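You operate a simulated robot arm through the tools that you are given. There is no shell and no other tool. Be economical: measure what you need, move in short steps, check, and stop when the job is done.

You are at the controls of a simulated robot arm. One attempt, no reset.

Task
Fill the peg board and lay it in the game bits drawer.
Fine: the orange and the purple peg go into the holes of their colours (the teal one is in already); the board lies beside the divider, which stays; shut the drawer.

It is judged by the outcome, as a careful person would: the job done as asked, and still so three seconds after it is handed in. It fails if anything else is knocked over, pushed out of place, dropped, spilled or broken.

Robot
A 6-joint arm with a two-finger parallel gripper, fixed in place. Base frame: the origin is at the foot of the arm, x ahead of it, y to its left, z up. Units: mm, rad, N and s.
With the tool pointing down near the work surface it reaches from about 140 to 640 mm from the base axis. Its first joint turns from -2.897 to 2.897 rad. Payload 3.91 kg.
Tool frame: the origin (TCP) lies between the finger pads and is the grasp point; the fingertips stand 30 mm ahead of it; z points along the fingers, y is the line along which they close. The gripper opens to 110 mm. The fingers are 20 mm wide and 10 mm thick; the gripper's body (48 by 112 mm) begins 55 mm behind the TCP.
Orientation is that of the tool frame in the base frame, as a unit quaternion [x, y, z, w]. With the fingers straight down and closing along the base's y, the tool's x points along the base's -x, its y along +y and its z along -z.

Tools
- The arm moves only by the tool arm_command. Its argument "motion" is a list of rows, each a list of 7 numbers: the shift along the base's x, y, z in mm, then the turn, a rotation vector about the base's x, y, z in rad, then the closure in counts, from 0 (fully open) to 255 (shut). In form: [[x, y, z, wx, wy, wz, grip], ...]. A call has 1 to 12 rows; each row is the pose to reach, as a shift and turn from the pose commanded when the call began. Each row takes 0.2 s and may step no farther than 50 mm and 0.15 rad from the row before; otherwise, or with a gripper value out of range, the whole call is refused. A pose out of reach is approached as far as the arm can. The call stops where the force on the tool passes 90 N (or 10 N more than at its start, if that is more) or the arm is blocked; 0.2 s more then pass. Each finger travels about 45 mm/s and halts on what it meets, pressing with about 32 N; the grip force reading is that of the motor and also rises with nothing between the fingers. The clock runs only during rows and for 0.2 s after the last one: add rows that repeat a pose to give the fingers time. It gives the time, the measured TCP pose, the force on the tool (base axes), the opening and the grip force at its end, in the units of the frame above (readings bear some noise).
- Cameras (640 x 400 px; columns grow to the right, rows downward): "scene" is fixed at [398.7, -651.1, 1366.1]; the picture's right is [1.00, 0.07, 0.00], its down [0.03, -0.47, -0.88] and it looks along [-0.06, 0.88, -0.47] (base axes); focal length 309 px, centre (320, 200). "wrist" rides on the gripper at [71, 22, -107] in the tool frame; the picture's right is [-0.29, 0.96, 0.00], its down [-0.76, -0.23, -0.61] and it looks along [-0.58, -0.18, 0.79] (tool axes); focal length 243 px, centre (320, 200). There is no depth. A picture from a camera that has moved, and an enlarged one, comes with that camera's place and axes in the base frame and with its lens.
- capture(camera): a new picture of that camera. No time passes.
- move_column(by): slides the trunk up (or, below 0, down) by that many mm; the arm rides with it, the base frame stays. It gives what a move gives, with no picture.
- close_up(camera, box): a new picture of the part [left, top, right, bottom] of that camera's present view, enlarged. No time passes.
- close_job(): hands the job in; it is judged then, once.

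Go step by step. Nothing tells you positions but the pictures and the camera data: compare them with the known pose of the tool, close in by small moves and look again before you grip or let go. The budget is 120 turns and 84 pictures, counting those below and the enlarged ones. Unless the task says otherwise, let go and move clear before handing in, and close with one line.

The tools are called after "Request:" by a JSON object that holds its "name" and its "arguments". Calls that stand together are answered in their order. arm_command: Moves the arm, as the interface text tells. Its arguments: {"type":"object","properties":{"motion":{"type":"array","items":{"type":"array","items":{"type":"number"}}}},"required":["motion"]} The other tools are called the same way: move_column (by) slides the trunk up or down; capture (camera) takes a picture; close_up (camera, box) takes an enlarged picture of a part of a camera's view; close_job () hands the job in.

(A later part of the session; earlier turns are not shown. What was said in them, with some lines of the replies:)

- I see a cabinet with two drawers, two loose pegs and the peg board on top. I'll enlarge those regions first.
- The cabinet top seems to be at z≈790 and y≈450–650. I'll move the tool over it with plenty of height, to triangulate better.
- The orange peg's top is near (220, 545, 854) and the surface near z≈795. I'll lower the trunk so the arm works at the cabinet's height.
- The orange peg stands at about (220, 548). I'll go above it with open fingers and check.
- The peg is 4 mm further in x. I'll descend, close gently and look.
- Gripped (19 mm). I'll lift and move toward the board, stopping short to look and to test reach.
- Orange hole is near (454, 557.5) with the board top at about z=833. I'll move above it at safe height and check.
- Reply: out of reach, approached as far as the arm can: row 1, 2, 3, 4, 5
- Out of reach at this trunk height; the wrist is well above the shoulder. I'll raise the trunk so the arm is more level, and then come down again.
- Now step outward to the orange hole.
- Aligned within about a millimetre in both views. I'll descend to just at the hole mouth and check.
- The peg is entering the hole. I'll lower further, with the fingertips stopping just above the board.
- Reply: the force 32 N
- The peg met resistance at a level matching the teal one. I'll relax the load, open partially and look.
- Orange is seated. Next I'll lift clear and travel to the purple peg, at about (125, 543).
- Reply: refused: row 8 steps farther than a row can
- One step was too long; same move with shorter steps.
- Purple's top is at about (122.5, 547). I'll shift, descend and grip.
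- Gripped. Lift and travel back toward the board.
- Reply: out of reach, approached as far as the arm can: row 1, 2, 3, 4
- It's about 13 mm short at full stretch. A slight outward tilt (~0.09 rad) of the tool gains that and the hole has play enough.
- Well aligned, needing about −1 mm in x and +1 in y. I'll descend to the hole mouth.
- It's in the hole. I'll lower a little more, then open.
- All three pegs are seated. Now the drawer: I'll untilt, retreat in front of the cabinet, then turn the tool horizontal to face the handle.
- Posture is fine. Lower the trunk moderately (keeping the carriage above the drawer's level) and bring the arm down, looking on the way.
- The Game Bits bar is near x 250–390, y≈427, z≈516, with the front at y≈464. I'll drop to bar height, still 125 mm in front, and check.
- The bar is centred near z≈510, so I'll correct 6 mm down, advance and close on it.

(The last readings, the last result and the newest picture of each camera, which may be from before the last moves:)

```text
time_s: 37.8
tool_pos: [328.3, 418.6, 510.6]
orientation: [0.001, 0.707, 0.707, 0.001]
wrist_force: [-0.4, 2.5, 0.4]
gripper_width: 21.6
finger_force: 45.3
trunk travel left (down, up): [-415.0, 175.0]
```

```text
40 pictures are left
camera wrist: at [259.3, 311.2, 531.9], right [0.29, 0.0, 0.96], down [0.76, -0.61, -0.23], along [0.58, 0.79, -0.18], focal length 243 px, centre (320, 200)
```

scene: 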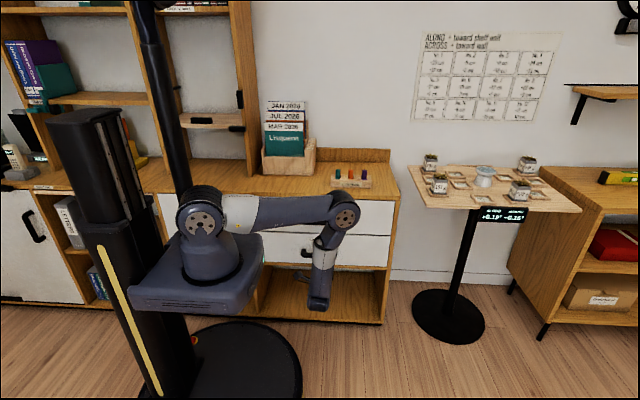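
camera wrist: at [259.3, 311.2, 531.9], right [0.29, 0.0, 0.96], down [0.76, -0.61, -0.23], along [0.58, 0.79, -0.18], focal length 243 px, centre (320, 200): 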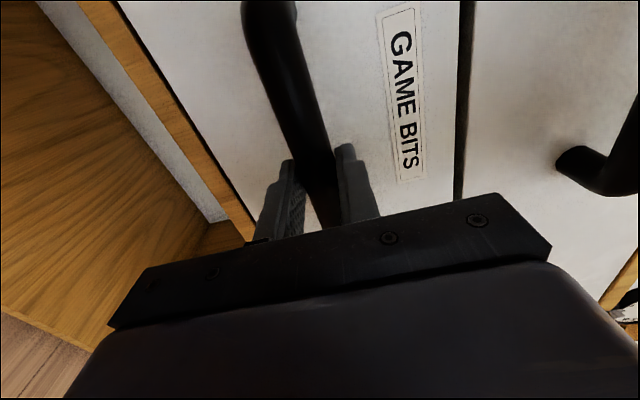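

Gripped the bar. Pull the drawer open in steady steps.

Request:
{"name": "arm_command", "arguments": {"motion": [[0, -12, 0, 0, 0, 0, 240], [0, -30, 0, 0, 0, 0, 240], [0, -50, 0, 0, 0, 0, 240], [0, -70, 0, 0, 0, 0, 240], [0, -90, 0, 0, 0, 0, 240], [0, -110, 0, 0, 0, 0, 240], [0, -110, 0, 0, 0, 0, 240]]}}

Request:
{"name": "capture", "arguments": {"camera": "scene"}}

```text
time_s: 39.4
tool_pos: [328.7, 308.2, 510.4]
orientation: [0.0, 0.707, 0.708, 0.001]
wrist_force: [-2.6, -1.6, 4.0]
gripper_width: 21.7
finger_force: 44.9
trunk travel left (down, up): [-415.0, 175.0]
```

```text
39 pictures are left
```

scene: 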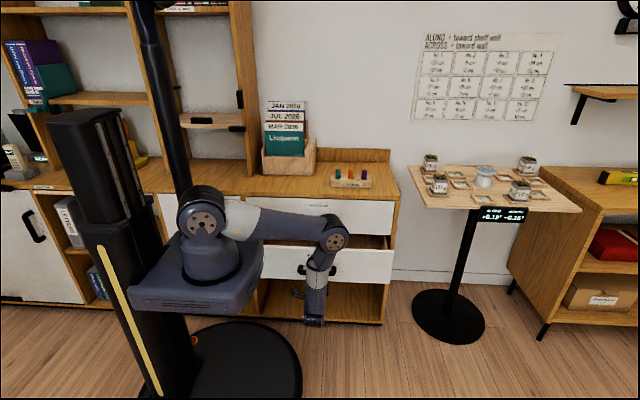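

Opening smoothly. I'll pull another 95 mm.

Request:
{"name": "arm_command", "arguments": {"motion": [[0, -20, 0, 0, 0, 0, 240], [0, -40, 0, 0, 0, 0, 240], [0, -60, 0, 0, 0, 0, 240], [0, -80, 0, 0, 0, 0, 240], [0, -95, 0, 0, 0, 0, 240], [0, -95, 0, 0, 0, 0, 240]]}}

Request:
{"name": "capture", "arguments": {"camera": "scene"}}

```text
time_s: 40.8
tool_pos: [328.6, 214.0, 509.6]
orientation: [0.001, 0.707, 0.707, 0.001]
wrist_force: [-5.0, -1.3, 3.8]
gripper_width: 21.7
finger_force: 44.4
trunk travel left (down, up): [-415.0, 175.0]
```

```text
38 pictures are left
```

scene: 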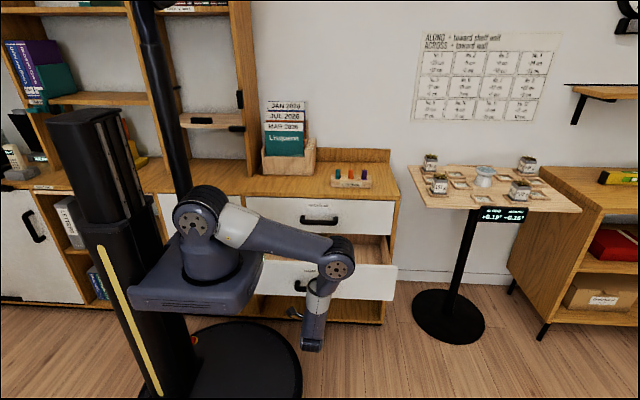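

Drawer is open about 205 mm. Release the handle, back off and rise.

Request:
{"name": "arm_command", "arguments": {"motion": [[0, 0, 0, 0, 0, 0, 190], [0, 0, 0, 0, 0, 0, 150], [0, 0, 0, 0, 0, 0, 130], [0, -30, 0, 0, 0, 0, 130], [0, -60, 0, 0, 0, 0, 130], [10, -60, 45, 0, 0, 0, 130], [20, -60, 90, 0, 0, 0, 130], [30, -60, 135, 0, 0, 0, 130], [40, -60, 180, 0, 0, 0, 130], [50, -60, 225, 0, 0, 0, 130], [60, -60, 270, 0, 0, 0, 130]]}}

Request:
{"name": "capture", "arguments": {"camera": "scene"}}

```text
time_s: 43.2
tool_pos: [388.2, 154.1, 778.7]
orientation: [0.001, 0.706, 0.708, 0.0]
wrist_force: [-0.5, -0.7, 0.8]
gripper_width: 53.6
finger_force: 0.0
trunk travel left (down, up): [-415.0, 175.0]
```

```text
37 pictures are left
```

scene: 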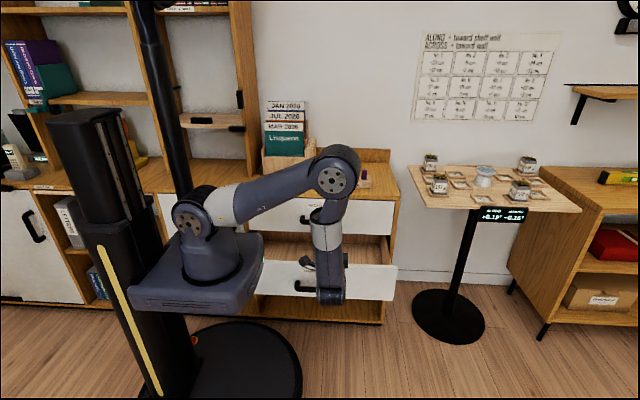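

Now turn the tool back down while rising a bit, then look into the drawer.

Request:
{"name": "arm_command", "arguments": {"motion": [[0, 10, 15, -0.14, 0, 0, 130], [0, 20, 30, -0.28, 0, 0, 130], [0, 30, 45, -0.42, 0, 0, 130], [0, 40, 60, -0.56, 0, 0, 130], [0, 50, 75, -0.7, 0, 0, 130], [0, 60, 90, -0.84, 0, 0, 130], [0, 70, 100, -0.98, 0, 0, 130], [0, 80, 110, -1.12, 0, 0, 130], [0, 90, 120, -1.26, 0, 0, 130], [0, 100, 130, -1.4, 0, 0, 130], [0, 110, 140, -1.54, 0, 0, 130], [0, 120, 150, -1.57, 0, 0, 130]]}}

Request:
{"name": "capture", "arguments": {"camera": "wrist"}}

Request:
{"name": "close_up", "arguments": {"camera": "scene", "box": [240, 160, 400, 280]}}

```text
time_s: 45.8
tool_pos: [387.4, 273.2, 929.6]
orientation: [0.0, 1.0, 0.0, 0.001]
wrist_force: [-0.2, -0.4, -0.8]
gripper_width: 53.9
finger_force: 0.1
trunk travel left (down, up): [-415.0, 175.0]
```

```text
36 pictures are left
camera wrist: at [320.1, 294.1, 1037.1], right [0.29, 0.96, 0.0], down [0.76, -0.23, 0.61], along [0.58, -0.18, -0.79], focal length 243 px, centre (320, 200)
```

wrist: 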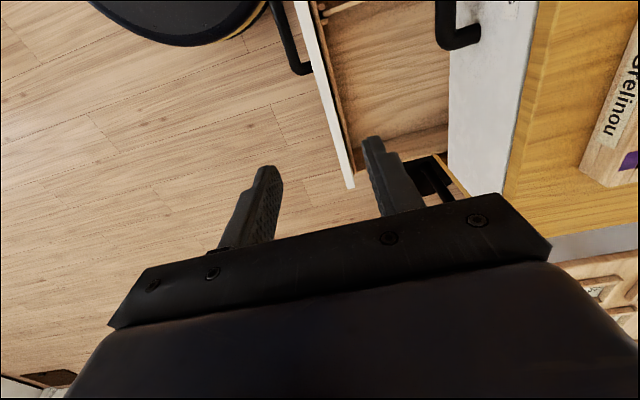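

```text
3.33 times, centred on (320, 220) of scene
camera zoom: at [398.7, -651.1, 1366.1], right [1.0, 0.07, 0.0], down [0.03, -0.47, -0.88], along [-0.06, 0.88, -0.47], focal length 1030 px, centre (320, 133)
```

zoom: 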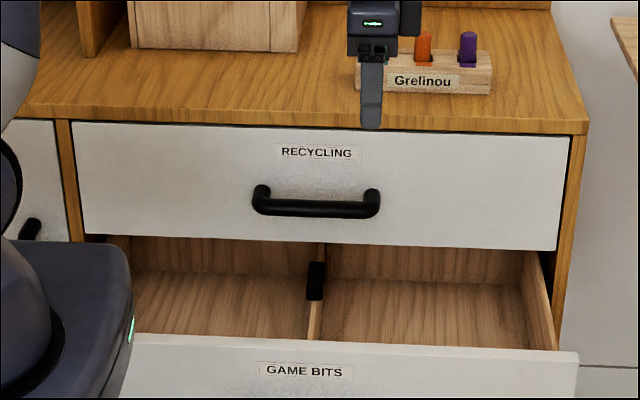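

The divider runs front-to-back at about x≈325, and the right compartment (x≈335–605) is free and fits the board lengthwise in x. I'll raise the trunk for reach and go above the board's centre with fingers open.

Request:
{"name": "move_column", "arguments": {"by": 90}}

Request:
{"name": "arm_command", "arguments": {"motion": [[10, 45, 0, 0, 0, 0, 70], [20, 90, 0, 0, 0, 0, 70], [30, 135, 0, 0, 0, 0, 70], [40, 180, -20, 0, 0, 0, 70], [50, 225, -40, 0, 0, 0, 70], [58, 265, -55, 0, 0, 0, 70], [66, 285.5, -80, 0, 0, 0, 70], [66, 285.5, -110, 0, 0, 0, 70], [66, 285.5, -110, 0, 0, 0, 70]]}}

Request:
{"name": "capture", "arguments": {"camera": "wrist"}}

Request:
{"name": "close_up", "arguments": {"camera": "scene", "box": [320, 140, 384, 190]}}

```text
time_s: 47.1
tool_pos: [389.9, 273.7, 1019.7]
orientation: [0.0, 1.0, 0.001, 0.001]
wrist_force: [0.7, -0.8, 0.7]
gripper_width: 53.8
finger_force: 0.1
trunk travel left (down, up): [-505.0, 85.0]
```

```text
refused: row 4 steps farther than a row can; nothing moved
```

```text
34 pictures are left
camera wrist: at [320.1, 293.9, 1127.0], right [0.29, 0.96, 0.0], down [0.76, -0.23, 0.61], along [0.58, -0.17, -0.79], focal length 243 px, centre (320, 200)
```

wrist: 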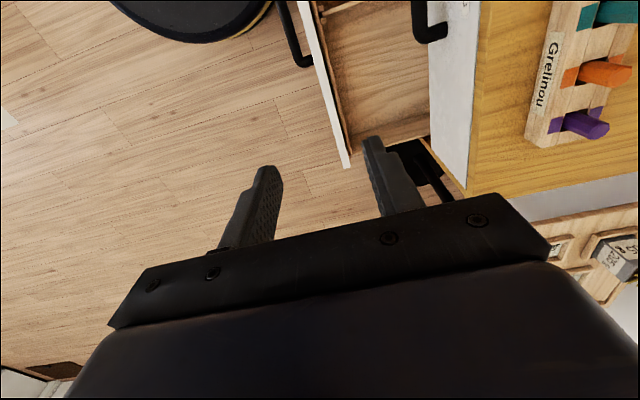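

```text
8.00 times, centred on (352, 165) of scene
camera zoom: at [398.7, -651.1, 1366.1], right [1.0, 0.07, 0.0], down [0.03, -0.47, -0.88], along [-0.06, 0.88, -0.47], focal length 2472 px, centre (64, 480)
```

zoom: 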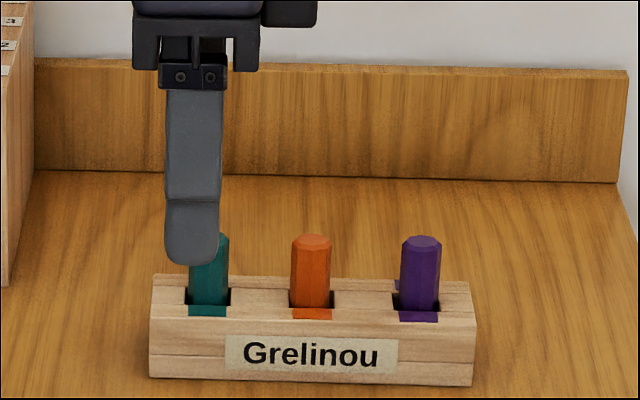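

Resend with shorter steps.

Request:
{"name": "arm_command", "arguments": {"motion": [[10, 45, 0, 0, 0, 0, 70], [20, 90, 0, 0, 0, 0, 70], [30, 135, 0, 0, 0, 0, 70], [40, 170, -20, 0, 0, 0, 70], [50, 205, -40, 0, 0, 0, 70], [58, 245, -50, 0, 0, 0, 70], [64, 285, -60, 0, 0, 0, 70], [64, 285, -100, 0, 0, 0, 70], [64, 285, -110, 0, 0, 0, 70], [64, 285, -110, 0, 0, 0, 70]]}}

Request:
{"name": "capture", "arguments": {"camera": "wrist"}}

Request:
{"name": "close_up", "arguments": {"camera": "scene", "box": [320, 140, 384, 190]}}

```text
time_s: 49.3
tool_pos: [452.5, 559.4, 909.1]
orientation: [0.0, 1.0, 0.001, 0.001]
wrist_force: [-0.9, -0.6, -0.4]
gripper_width: 79.9
finger_force: 0.1
trunk travel left (down, up): [-505.0, 85.0]
```

```text
32 pictures are left
camera wrist: at [384.0, 579.1, 1017.2], right [0.29, 0.96, 0.0], down [0.76, -0.23, 0.61], along [0.58, -0.17, -0.79], focal length 243 px, centre (320, 200)
```

wrist: 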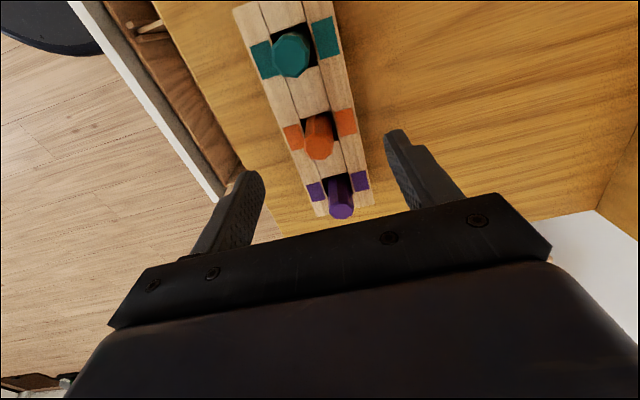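

```text
8.00 times, centred on (352, 165) of scene
camera zoom: at [398.7, -651.1, 1366.1], right [1.0, 0.07, 0.0], down [0.03, -0.47, -0.88], along [-0.06, 0.88, -0.47], focal length 2472 px, centre (64, 480)
```

zoom: 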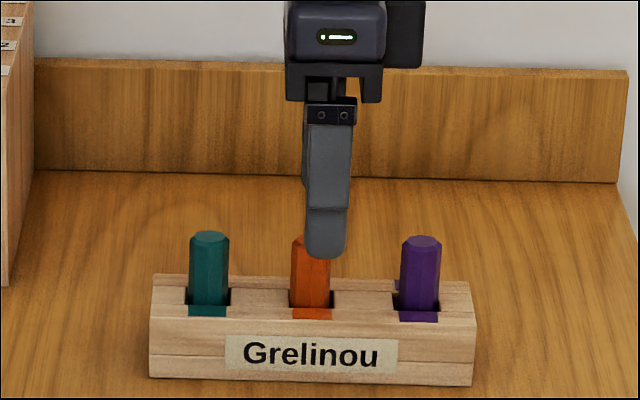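

Centred over the board. Descend with the fingers on both sides, to z≈831.

Request:
{"name": "arm_command", "arguments": {"motion": [[0, -1, -25, 0, 0, 0, 70], [0, -1, -50, 0, 0, 0, 70], [0, -1, -65, 0, 0, 0, 70], [0, -1, -73, 0, 0, 0, 70], [0, -1, -77, 0, 0, 0, 70], [0, -1, -77, 0, 0, 0, 70]]}}

Request:
{"name": "close_up", "arguments": {"camera": "scene", "box": [320, 140, 384, 190]}}

Request:
{"name": "capture", "arguments": {"camera": "wrist"}}

```text
time_s: 50.7
tool_pos: [452.6, 556.8, 833.1]
orientation: [0.0, 1.0, 0.001, 0.001]
wrist_force: [0.2, 0.3, 0.5]
gripper_width: 79.8
finger_force: 0.0
trunk travel left (down, up): [-505.0, 85.0]
```

```text
8.00 times, centred on (352, 165) of scene
camera zoom: at [398.7, -651.1, 1366.1], right [1.0, 0.07, 0.0], down [0.03, -0.47, -0.88], along [-0.06, 0.88, -0.47], focal length 2472 px, centre (64, 480)
```

zoom: 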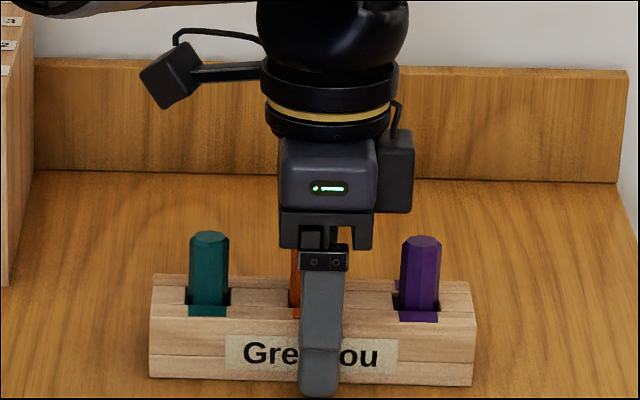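

```text
29 pictures are left
camera wrist: at [384.1, 578.0, 940.3], right [0.29, 0.96, 0.0], down [0.76, -0.23, 0.61], along [0.58, -0.17, -0.79], focal length 243 px, centre (320, 200)
```

wrist: 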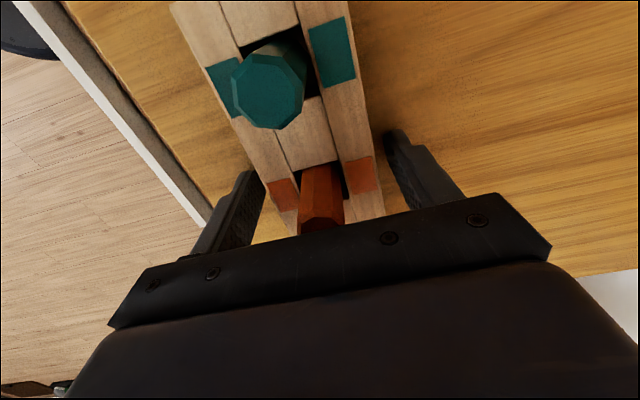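

No contact. Close on the board and check the grip.

Request:
{"name": "arm_command", "arguments": {"motion": [[0, 0, 0, 0, 0, 0, 110], [0, 0, 0, 0, 0, 0, 150], [0, 0, 0, 0, 0, 0, 240], [0, 0, 0, 0, 0, 0, 240], [0, 0, 0, 0, 0, 0, 240], [0, 0, 0, 0, 0, 0, 240]]}}

Request:
{"name": "arm_command", "arguments": {"motion": [[0, 0, 10, 0, 0, 0, 240], [0, 0, 20, 0, 0, 0, 240], [0, 0, 20, 0, 0, 0, 240]]}}

Request:
{"name": "close_up", "arguments": {"camera": "scene", "box": [320, 140, 384, 190]}}

```text
time_s: 52.1
tool_pos: [453.0, 557.6, 831.9]
orientation: [-0.001, 1.0, 0.0, 0.001]
wrist_force: [0.5, 3.2, 1.3]
gripper_width: 58.0
finger_force: 31.9
trunk travel left (down, up): [-505.0, 85.0]
```

```text
time_s: 52.9
tool_pos: [452.5, 558.2, 853.4]
orientation: [0.001, 1.0, 0.0, 0.0]
wrist_force: [-0.6, 0.1, -3.3]
gripper_width: 58.1
finger_force: 31.9
trunk travel left (down, up): [-505.0, 85.0]
```

```text
8.00 times, centred on (352, 165) of scene
camera zoom: at [398.7, -651.1, 1366.1], right [1.0, 0.07, 0.0], down [0.03, -0.47, -0.88], along [-0.06, 0.88, -0.47], focal length 2472 px, centre (64, 480)
```

zoom: 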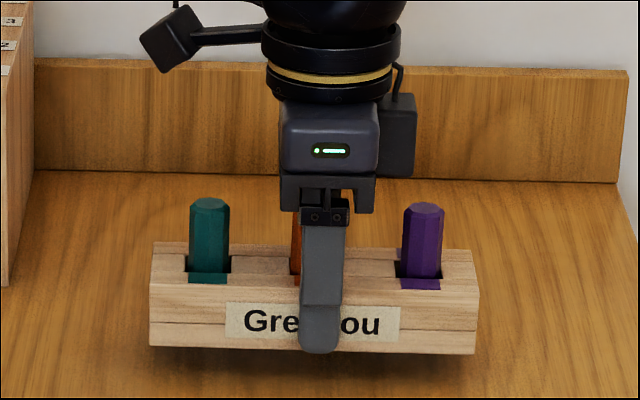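

Held level (58 mm). Lift and carry toward the drawer area at height.

Request:
{"name": "arm_command", "arguments": {"motion": [[0, 0, 25, 0, 0, 0, 240], [0, 0, 55, 0, 0, 0, 240], [0, -40, 65, 0, 0, 0, 240], [0, -85, 65, 0, 0, 0, 240], [0, -130, 65, 0, 0, 0, 240], [0, -170, 65, 0, 0, 0, 240], [0, -208, 65, 0, 0, 0, 240], [0, -208, 65, 0, 0, 0, 240]]}}

Request:
{"name": "move_column", "arguments": {"by": -100}}

Request:
{"name": "capture", "arguments": {"camera": "scene"}}

Request:
{"name": "capture", "arguments": {"camera": "wrist"}}

```text
time_s: 54.7
tool_pos: [452.5, 350.5, 916.8]
orientation: [0.0, 1.0, 0.0, 0.0]
wrist_force: [0.5, -0.4, -3.4]
gripper_width: 57.8
finger_force: 31.3
trunk travel left (down, up): [-505.0, 85.0]
```

```text
time_s: 56.0
tool_pos: [452.5, 350.9, 816.8]
orientation: [0.0, 1.0, 0.001, 0.001]
wrist_force: [-0.6, -0.2, -4.5]
gripper_width: 57.9
finger_force: 32.2
trunk travel left (down, up): [-405.0, 185.0]
```

```text
27 pictures are left
```

scene: 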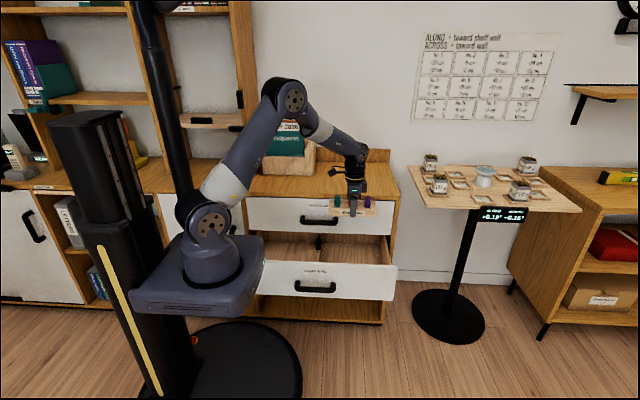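

```text
26 pictures are left
camera wrist: at [384.6, 370.8, 924.4], right [0.29, 0.96, 0.0], down [0.76, -0.23, 0.61], along [0.58, -0.17, -0.79], focal length 243 px, centre (320, 200)
```

wrist: 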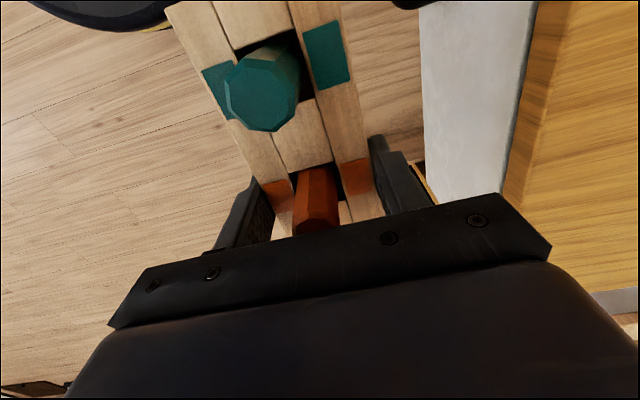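

I'll zoom on the open drawer to measure it with the board overhead.

Request:
{"name": "close_up", "arguments": {"camera": "scene", "box": [240, 180, 400, 300]}}

```text
3.33 times, centred on (320, 240) of scene
camera zoom: at [398.7, -651.1, 1366.1], right [1.0, 0.07, 0.0], down [0.03, -0.47, -0.88], along [-0.06, 0.88, -0.47], focal length 1030 px, centre (320, 67)
```

zoom: 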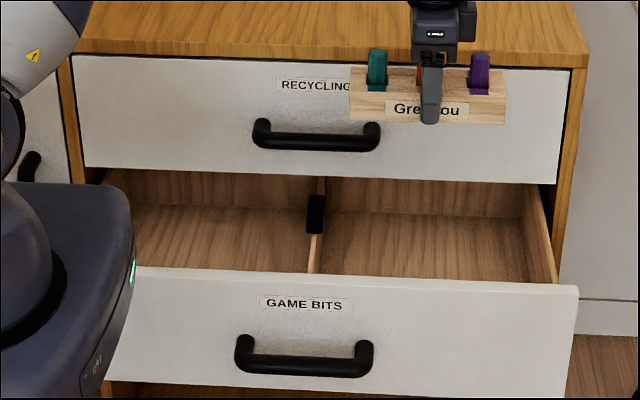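

The compartment spans x≈335–605 and y≈275–590, so the board fits at (453, 350). I'll descend to about 35 mm above the floor and check.

Request:
{"name": "arm_command", "arguments": {"motion": [[0, 0, -40, 0, 0, 0, 240], [0, 0, -80, 0, 0, 0, 240], [0, 0, -120, 0, 0, 0, 240], [0, 0, -160, 0, 0, 0, 240], [0, 0, -200, 0, 0, 0, 240], [0, 0, -240, 0, 0, 0, 240], [0, 0, -270, 0, 0, 0, 240], [0, 0, -295, 0, 0, 0, 240], [0, 0, -295, 0, 0, 0, 240]]}}

Request:
{"name": "close_up", "arguments": {"camera": "scene", "box": [240, 180, 400, 300]}}

Request:
{"name": "capture", "arguments": {"camera": "wrist"}}

```text
time_s: 58.0
tool_pos: [454.4, 352.1, 520.5]
orientation: [-0.001, 1.0, 0.001, 0.001]
wrist_force: [0.7, 0.9, -3.4]
gripper_width: 58.0
finger_force: 31.9
trunk travel left (down, up): [-405.0, 185.0]
```

```text
3.33 times, centred on (320, 240) of scene
camera zoom: at [398.7, -651.1, 1366.1], right [1.0, 0.07, 0.0], down [0.03, -0.47, -0.88], along [-0.06, 0.88, -0.47], focal length 1030 px, centre (320, 67)
```

zoom: 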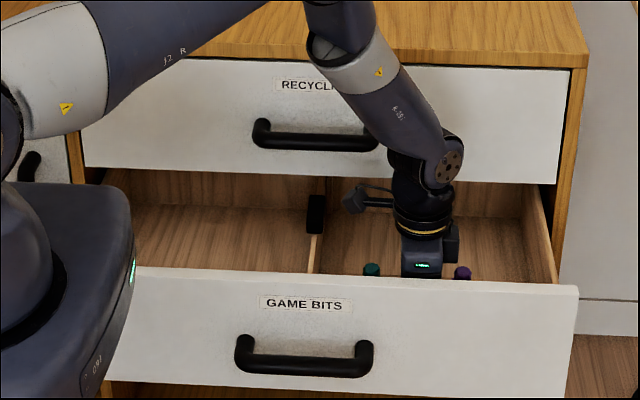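

```text
23 pictures are left
camera wrist: at [384.6, 370.9, 628.8], right [0.29, 0.96, 0.0], down [0.76, -0.23, 0.61], along [0.58, -0.17, -0.79], focal length 243 px, centre (320, 200)
```

wrist: 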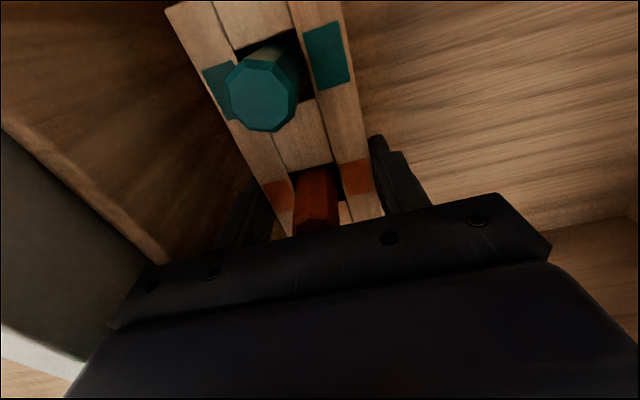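

Inside the compartment, clear of the divider. Lower gently toward the floor.

Request:
{"name": "arm_command", "arguments": {"motion": [[0, 0, -8, 0, 0, 0, 240], [0, 0, -16, 0, 0, 0, 240], [0, 0, -23, 0, 0, 0, 240], [0, 0, -27, 0, 0, 0, 240], [0, 0, -27, 0, 0, 0, 240]]}}

Request:
{"name": "close_up", "arguments": {"camera": "wrist", "box": [140, 0, 440, 240]}}

```text
time_s: 59.2
tool_pos: [454.7, 349.9, 494.7]
orientation: [0.0, 1.0, 0.002, 0.001]
wrist_force: [-0.6, -0.5, -3.7]
gripper_width: 58.1
finger_force: 32.1
trunk travel left (down, up): [-405.0, 185.0]
```

```text
1.67 times, centred on (290, 120) of wrist
camera zoom: at [384.4, 370.8, 602.0], right [0.29, 0.96, 0.0], down [0.76, -0.23, 0.61], along [0.58, -0.17, -0.79], focal length 404 px, centre (370, 333)
```

zoom: 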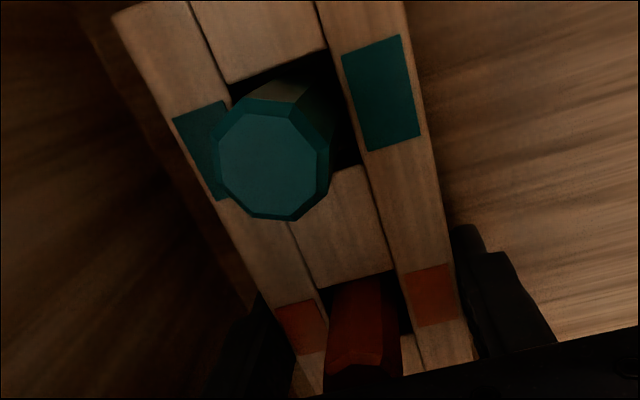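

Not on the floor yet; continue in 2 mm steps, watching the force.

Request:
{"name": "arm_command", "arguments": {"motion": [[0, 0, -2, 0, 0, 0, 240], [0, 0, -4, 0, 0, 0, 240], [0, 0, -4, 0, 0, 0, 240]]}}

```text
time_s: 60.0
tool_pos: [453.0, 350.6, 491.6]
orientation: [0.001, 1.0, 0.001, 0.0]
wrist_force: [-1.1, 1.2, -2.2]
gripper_width: 58.0
finger_force: 32.3
trunk travel left (down, up): [-405.0, 185.0]
```

Request:
{"name": "arm_command", "arguments": {"motion": [[0, 0, -1, 0, 0, 0, 240], [0, 0, -2, 0, 0, 0, 240], [0, 0, -2, 0, 0, 0, 240]]}}

```text
time_s: 60.8
tool_pos: [453.3, 350.9, 488.4]
orientation: [0.0, 1.0, 0.001, 0.001]
wrist_force: [-1.3, 0.9, -1.0]
gripper_width: 57.9
finger_force: 32.4
trunk travel left (down, up): [-405.0, 185.0]
```

Request:
{"name": "arm_command", "arguments": {"motion": [[0, 0, -1, 0, 0, 0, 240], [0, 0, -2, 0, 0, 0, 240], [0, 0, -2, 0, 0, 0, 240]]}}

```text
time_s: 61.6
tool_pos: [453.2, 351.5, 489.1]
orientation: [0.0, 1.0, 0.001, 0.002]
wrist_force: [-5.5, -3.0, 25.3]
gripper_width: 57.6
finger_force: 31.9
trunk travel left (down, up): [-405.0, 185.0]
```

The board is on the floor. Relax, open and rise out.

Request:
{"name": "arm_command", "arguments": {"motion": [[0, 0, 2, 0, 0, 0, 240], [0, 0, 2, 0, 0, 0, 150], [0, 0, 2, 0, 0, 0, 75], [0, 0, 2, 0, 0, 0, 75], [0, 0, 2, 0, 0, 0, 75], [0, 0, 40, 0, 0, 0, 75], [0, 0, 80, 0, 0, 0, 75], [0, 0, 125, 0, 0, 0, 75], [0, 0, 170, 0, 0, 0, 75], [0, 0, 215, 0, 0, 0, 75], [0, 0, 260, 0, 0, 0, 75]]}}

Request:
{"name": "close_up", "arguments": {"camera": "scene", "box": [240, 180, 400, 300]}}

Request:
{"name": "capture", "arguments": {"camera": "wrist"}}

```text
time_s: 64.0
tool_pos: [452.4, 350.4, 747.6]
orientation: [-0.001, 1.0, 0.001, 0.0]
wrist_force: [-0.2, 0.7, 0.3]
gripper_width: 77.8
finger_force: 0.0
trunk travel left (down, up): [-405.0, 185.0]
```

```text
3.33 times, centred on (320, 240) of scene
camera zoom: at [398.7, -651.1, 1366.1], right [1.0, 0.07, 0.0], down [0.03, -0.47, -0.88], along [-0.06, 0.88, -0.47], focal length 1030 px, centre (320, 67)
```

zoom: 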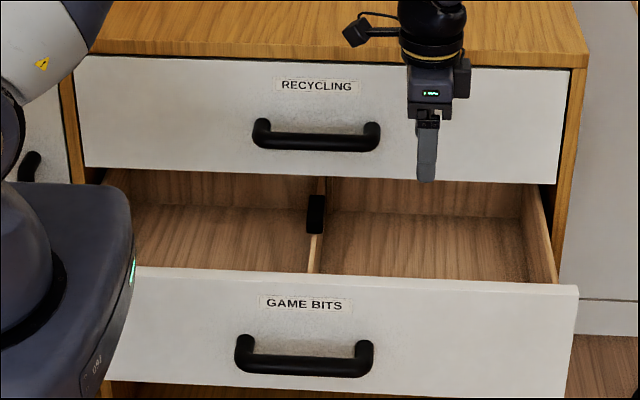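

```text
20 pictures are left
camera wrist: at [383.4, 370.7, 855.7], right [0.29, 0.96, 0.0], down [0.76, -0.23, 0.61], along [0.58, -0.17, -0.79], focal length 243 px, centre (320, 200)
```

wrist: 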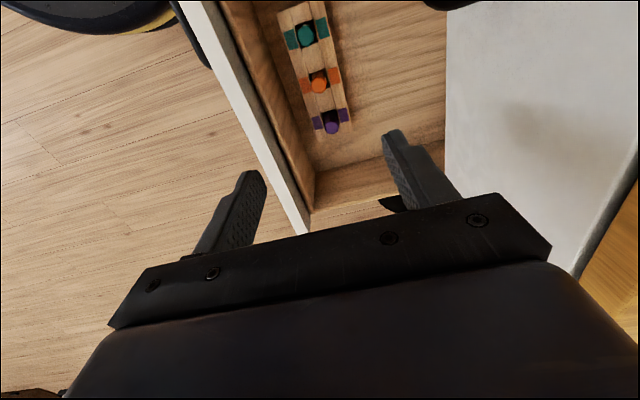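

The board lies flat in the right compartment with all pegs in. I'll retrace the path to the handle, turning the tool horizontal.

Request:
{"name": "arm_command", "arguments": {"motion": [[0, 0, 45, 0, 0, 0, 100], [-10, -10, 90, 0, 0, 0, 130], [-25, -25, 135, 0, 0, 0, 130], [-40, -45, 170, 0, 0, 0, 130], [-64, -77, 182, 0, 0, 0, 130], [-64, -77, 182, 0, 0, 0, 130]]}}

Request:
{"name": "arm_command", "arguments": {"motion": [[0, -10, -10, 0.14, 0, 0, 130], [0, -20, -20, 0.28, 0, 0, 130], [0, -30, -30, 0.42, 0, 0, 130], [0, -40, -40, 0.56, 0, 0, 130], [0, -50, -50, 0.7, 0, 0, 130], [0, -60, -60, 0.84, 0, 0, 130], [0, -70, -75, 0.98, 0, 0, 130], [0, -80, -90, 1.12, 0, 0, 130], [0, -90, -105, 1.26, 0, 0, 130], [0, -100, -120, 1.4, 0, 0, 130], [0, -110, -135, 1.54, 0, 0, 130], [0, -120, -150, 1.571, 0, 0, 130]]}}

Request:
{"name": "capture", "arguments": {"camera": "scene"}}

```text
time_s: 65.4
tool_pos: [388.9, 272.8, 928.7]
orientation: [0.0, 1.0, 0.001, 0.0]
wrist_force: [0.0, 0.4, -0.1]
gripper_width: 54.0
finger_force: 0.0
trunk travel left (down, up): [-405.0, 185.0]
```

```text
time_s: 68.0
tool_pos: [389.6, 151.8, 776.5]
orientation: [0.0, 0.706, 0.708, 0.001]
wrist_force: [0.8, -0.6, -0.8]
gripper_width: 53.9
finger_force: 0.1
trunk travel left (down, up): [-405.0, 185.0]
```

```text
19 pictures are left
```

scene: 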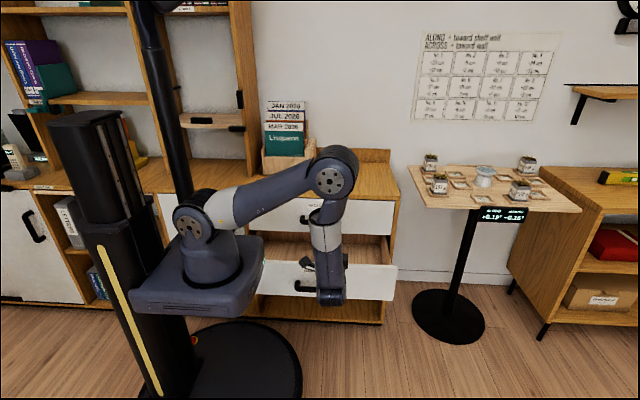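

Down to the handle's height at y≈150, and check.

Request:
{"name": "arm_command", "arguments": {"motion": [[-10, 0, -45, 0, 0, 0, 130], [-20, 0, -90, 0, 0, 0, 130], [-30, 0, -135, 0, 0, 0, 130], [-40, 0, -180, 0, 0, 0, 130], [-50, 0, -225, 0, 0, 0, 130], [-60, 0, -266, 0, 0, 0, 130], [-60, 0, -266, 0, 0, 0, 130]]}}

Request:
{"name": "capture", "arguments": {"camera": "wrist"}}

```text
time_s: 69.6
tool_pos: [328.2, 152.7, 511.7]
orientation: [0.001, 0.706, 0.708, 0.0]
wrist_force: [-0.7, 0.4, -1.2]
gripper_width: 53.9
finger_force: 0.0
trunk travel left (down, up): [-405.0, 185.0]
```

```text
18 pictures are left
camera wrist: at [259.5, 44.3, 533.7], right [0.29, 0.0, 0.96], down [0.76, -0.61, -0.23], along [0.58, 0.79, -0.17], focal length 243 px, centre (320, 200)
```

wrist: 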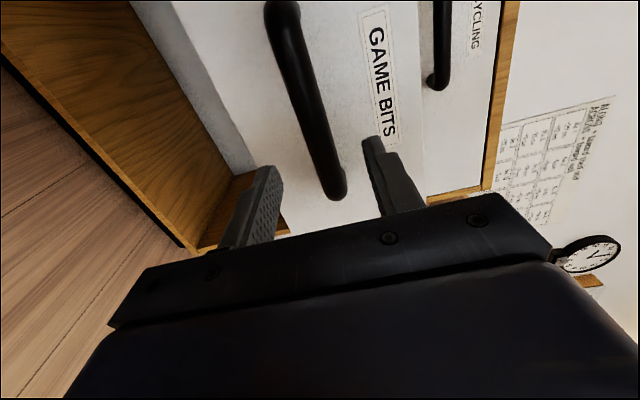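

The handle is straight ahead. Advance to it, grip, then push slowly closed.

Request:
{"name": "arm_command", "arguments": {"motion": [[0, 30, -1, 0, 0, 0, 130], [0, 61, -1, 0, 0, 0, 130], [0, 61, -1, 0, 0, 0, 180], [0, 61, -1, 0, 0, 0, 240], [0, 61, -1, 0, 0, 0, 240], [0, 61, -1, 0, 0, 0, 240]]}}

Request:
{"name": "arm_command", "arguments": {"motion": [[0, 12, 0, 0, 0, 0, 240], [0, 30, 0, 0, 0, 0, 240], [0, 48, 0, 0, 0, 0, 240], [0, 66, 0, 0, 0, 0, 240], [0, 84, 0, 0, 0, 0, 240], [0, 102, 0, 0, 0, 0, 240], [0, 120, 0, 0, 0, 0, 240], [0, 138, 0, 0, 0, 0, 240], [0, 156, 0, 0, 0, 0, 240], [0, 174, 0, 0, 0, 0, 240], [0, 188, 0, 0, 0, 0, 240], [0, 196, 0, 0, 0, 0, 240]]}}

Request:
{"name": "capture", "arguments": {"camera": "wrist"}}

```text
time_s: 71.0
tool_pos: [330.3, 213.9, 509.5]
orientation: [0.001, 0.707, 0.707, 0.0]
wrist_force: [-0.6, 0.4, -23.1]
gripper_width: 21.7
finger_force: 44.8
trunk travel left (down, up): [-405.0, 185.0]
```

```text
time_s: 73.6
tool_pos: [329.6, 411.4, 510.5]
orientation: [0.001, 0.708, 0.707, -0.001]
wrist_force: [-1.9, -1.8, -24.2]
gripper_width: 21.9
finger_force: 44.7
trunk travel left (down, up): [-405.0, 185.0]
```

```text
17 pictures are left
camera wrist: at [260.2, 302.7, 532.4], right [0.29, 0.0, 0.96], down [0.76, -0.61, -0.23], along [0.58, 0.79, -0.18], focal length 243 px, centre (320, 200)
```

wrist: 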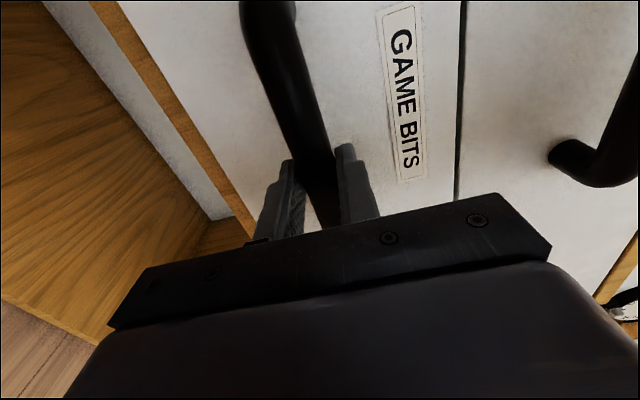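

About 7 mm remain; press until it stops.

Request:
{"name": "arm_command", "arguments": {"motion": [[0, 4, 0, 0, 0, 0, 240], [0, 7, 0, 0, 0, 0, 240], [0, 9, 0, 0, 0, 0, 240], [0, 11, 0, 0, 0, 0, 240], [0, 11, 0, 0, 0, 0, 240]]}}

```text
time_s: 74.8
tool_pos: [329.0, 420.1, 511.1]
orientation: [0.002, 0.707, 0.707, 0.0]
wrist_force: [-4.7, -24.0, -22.6]
gripper_width: 21.6
finger_force: 45.2
trunk travel left (down, up): [-405.0, 185.0]
```

It hit the stop (24 N), so it's shut. Release, back straight away and look.

Request:
{"name": "arm_command", "arguments": {"motion": [[0, 9, 0, 0, 0, 0, 240], [0, 9, 0, 0, 0, 0, 190], [0, 9, 0, 0, 0, 0, 150], [0, 9, 0, 0, 0, 0, 120], [0, 9, 0, 0, 0, 0, 120], [0, -20, 0, 0, 0, 0, 120], [0, -60, 0, 0, 0, 0, 120], [0, -100, 0, 0, 0, 0, 120], [20, -130, 0, 0, 0, 0, 120], [60, -140, 20, 0, 0, 0, 120], [100, -150, 40, 0, 0, 0, 120], [140, -160, 60, 0, 0, 0, 120]]}}

Request:
{"name": "capture", "arguments": {"camera": "scene"}}

Request:
{"name": "capture", "arguments": {"camera": "wrist"}}

Request:
{"name": "close_up", "arguments": {"camera": "scene", "box": [240, 160, 400, 280]}}

```text
time_s: 77.4
tool_pos: [470.7, 262.5, 571.0]
orientation: [0.001, 0.707, 0.708, 0.0]
wrist_force: [-1.2, -0.3, -0.6]
gripper_width: 58.1
finger_force: 0.1
trunk travel left (down, up): [-405.0, 185.0]
```

```text
16 pictures are left
```

scene: 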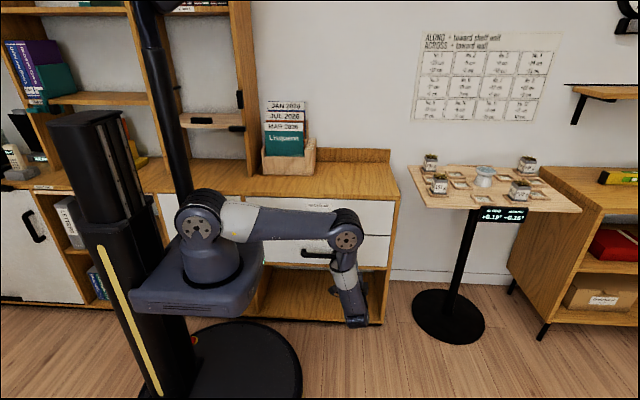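

```text
15 pictures are left
camera wrist: at [401.5, 153.5, 593.4], right [0.29, 0.0, 0.96], down [0.76, -0.61, -0.23], along [0.58, 0.79, -0.18], focal length 243 px, centre (320, 200)
```

wrist: 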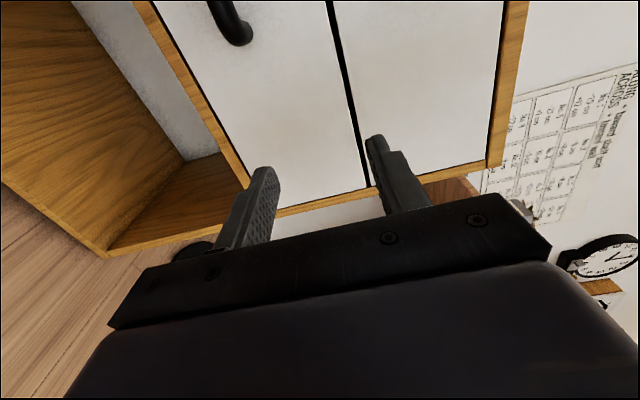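

```text
3.33 times, centred on (320, 220) of scene
camera zoom: at [398.7, -651.1, 1366.1], right [1.0, 0.07, 0.0], down [0.03, -0.47, -0.88], along [-0.06, 0.88, -0.47], focal length 1030 px, centre (320, 133)
```

zoom: 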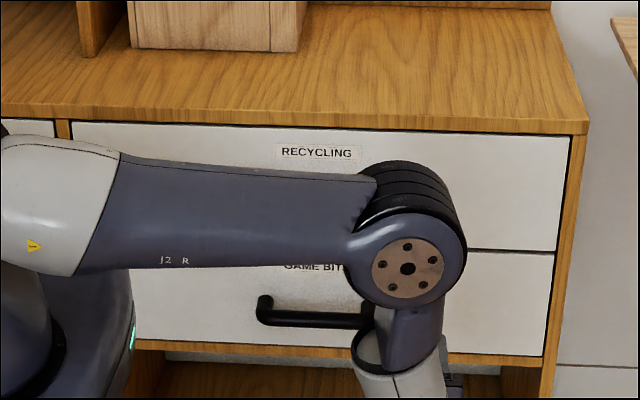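

The Game Bits drawer is flush with the one above, the counter is tidy, and the arm is clear, so I'm handing in.

Request:
{"name": "close_job", "arguments": {}}

```text
The job is handed in.
```

The orange and purple pegs are in their holes and the board lies in the Game Bits drawer, to the right of the divider. I never touched the divider. The drawer is pushed shut against its stop. I last saw the board and pegs just before closing it, since they can't be seen once it's shut.
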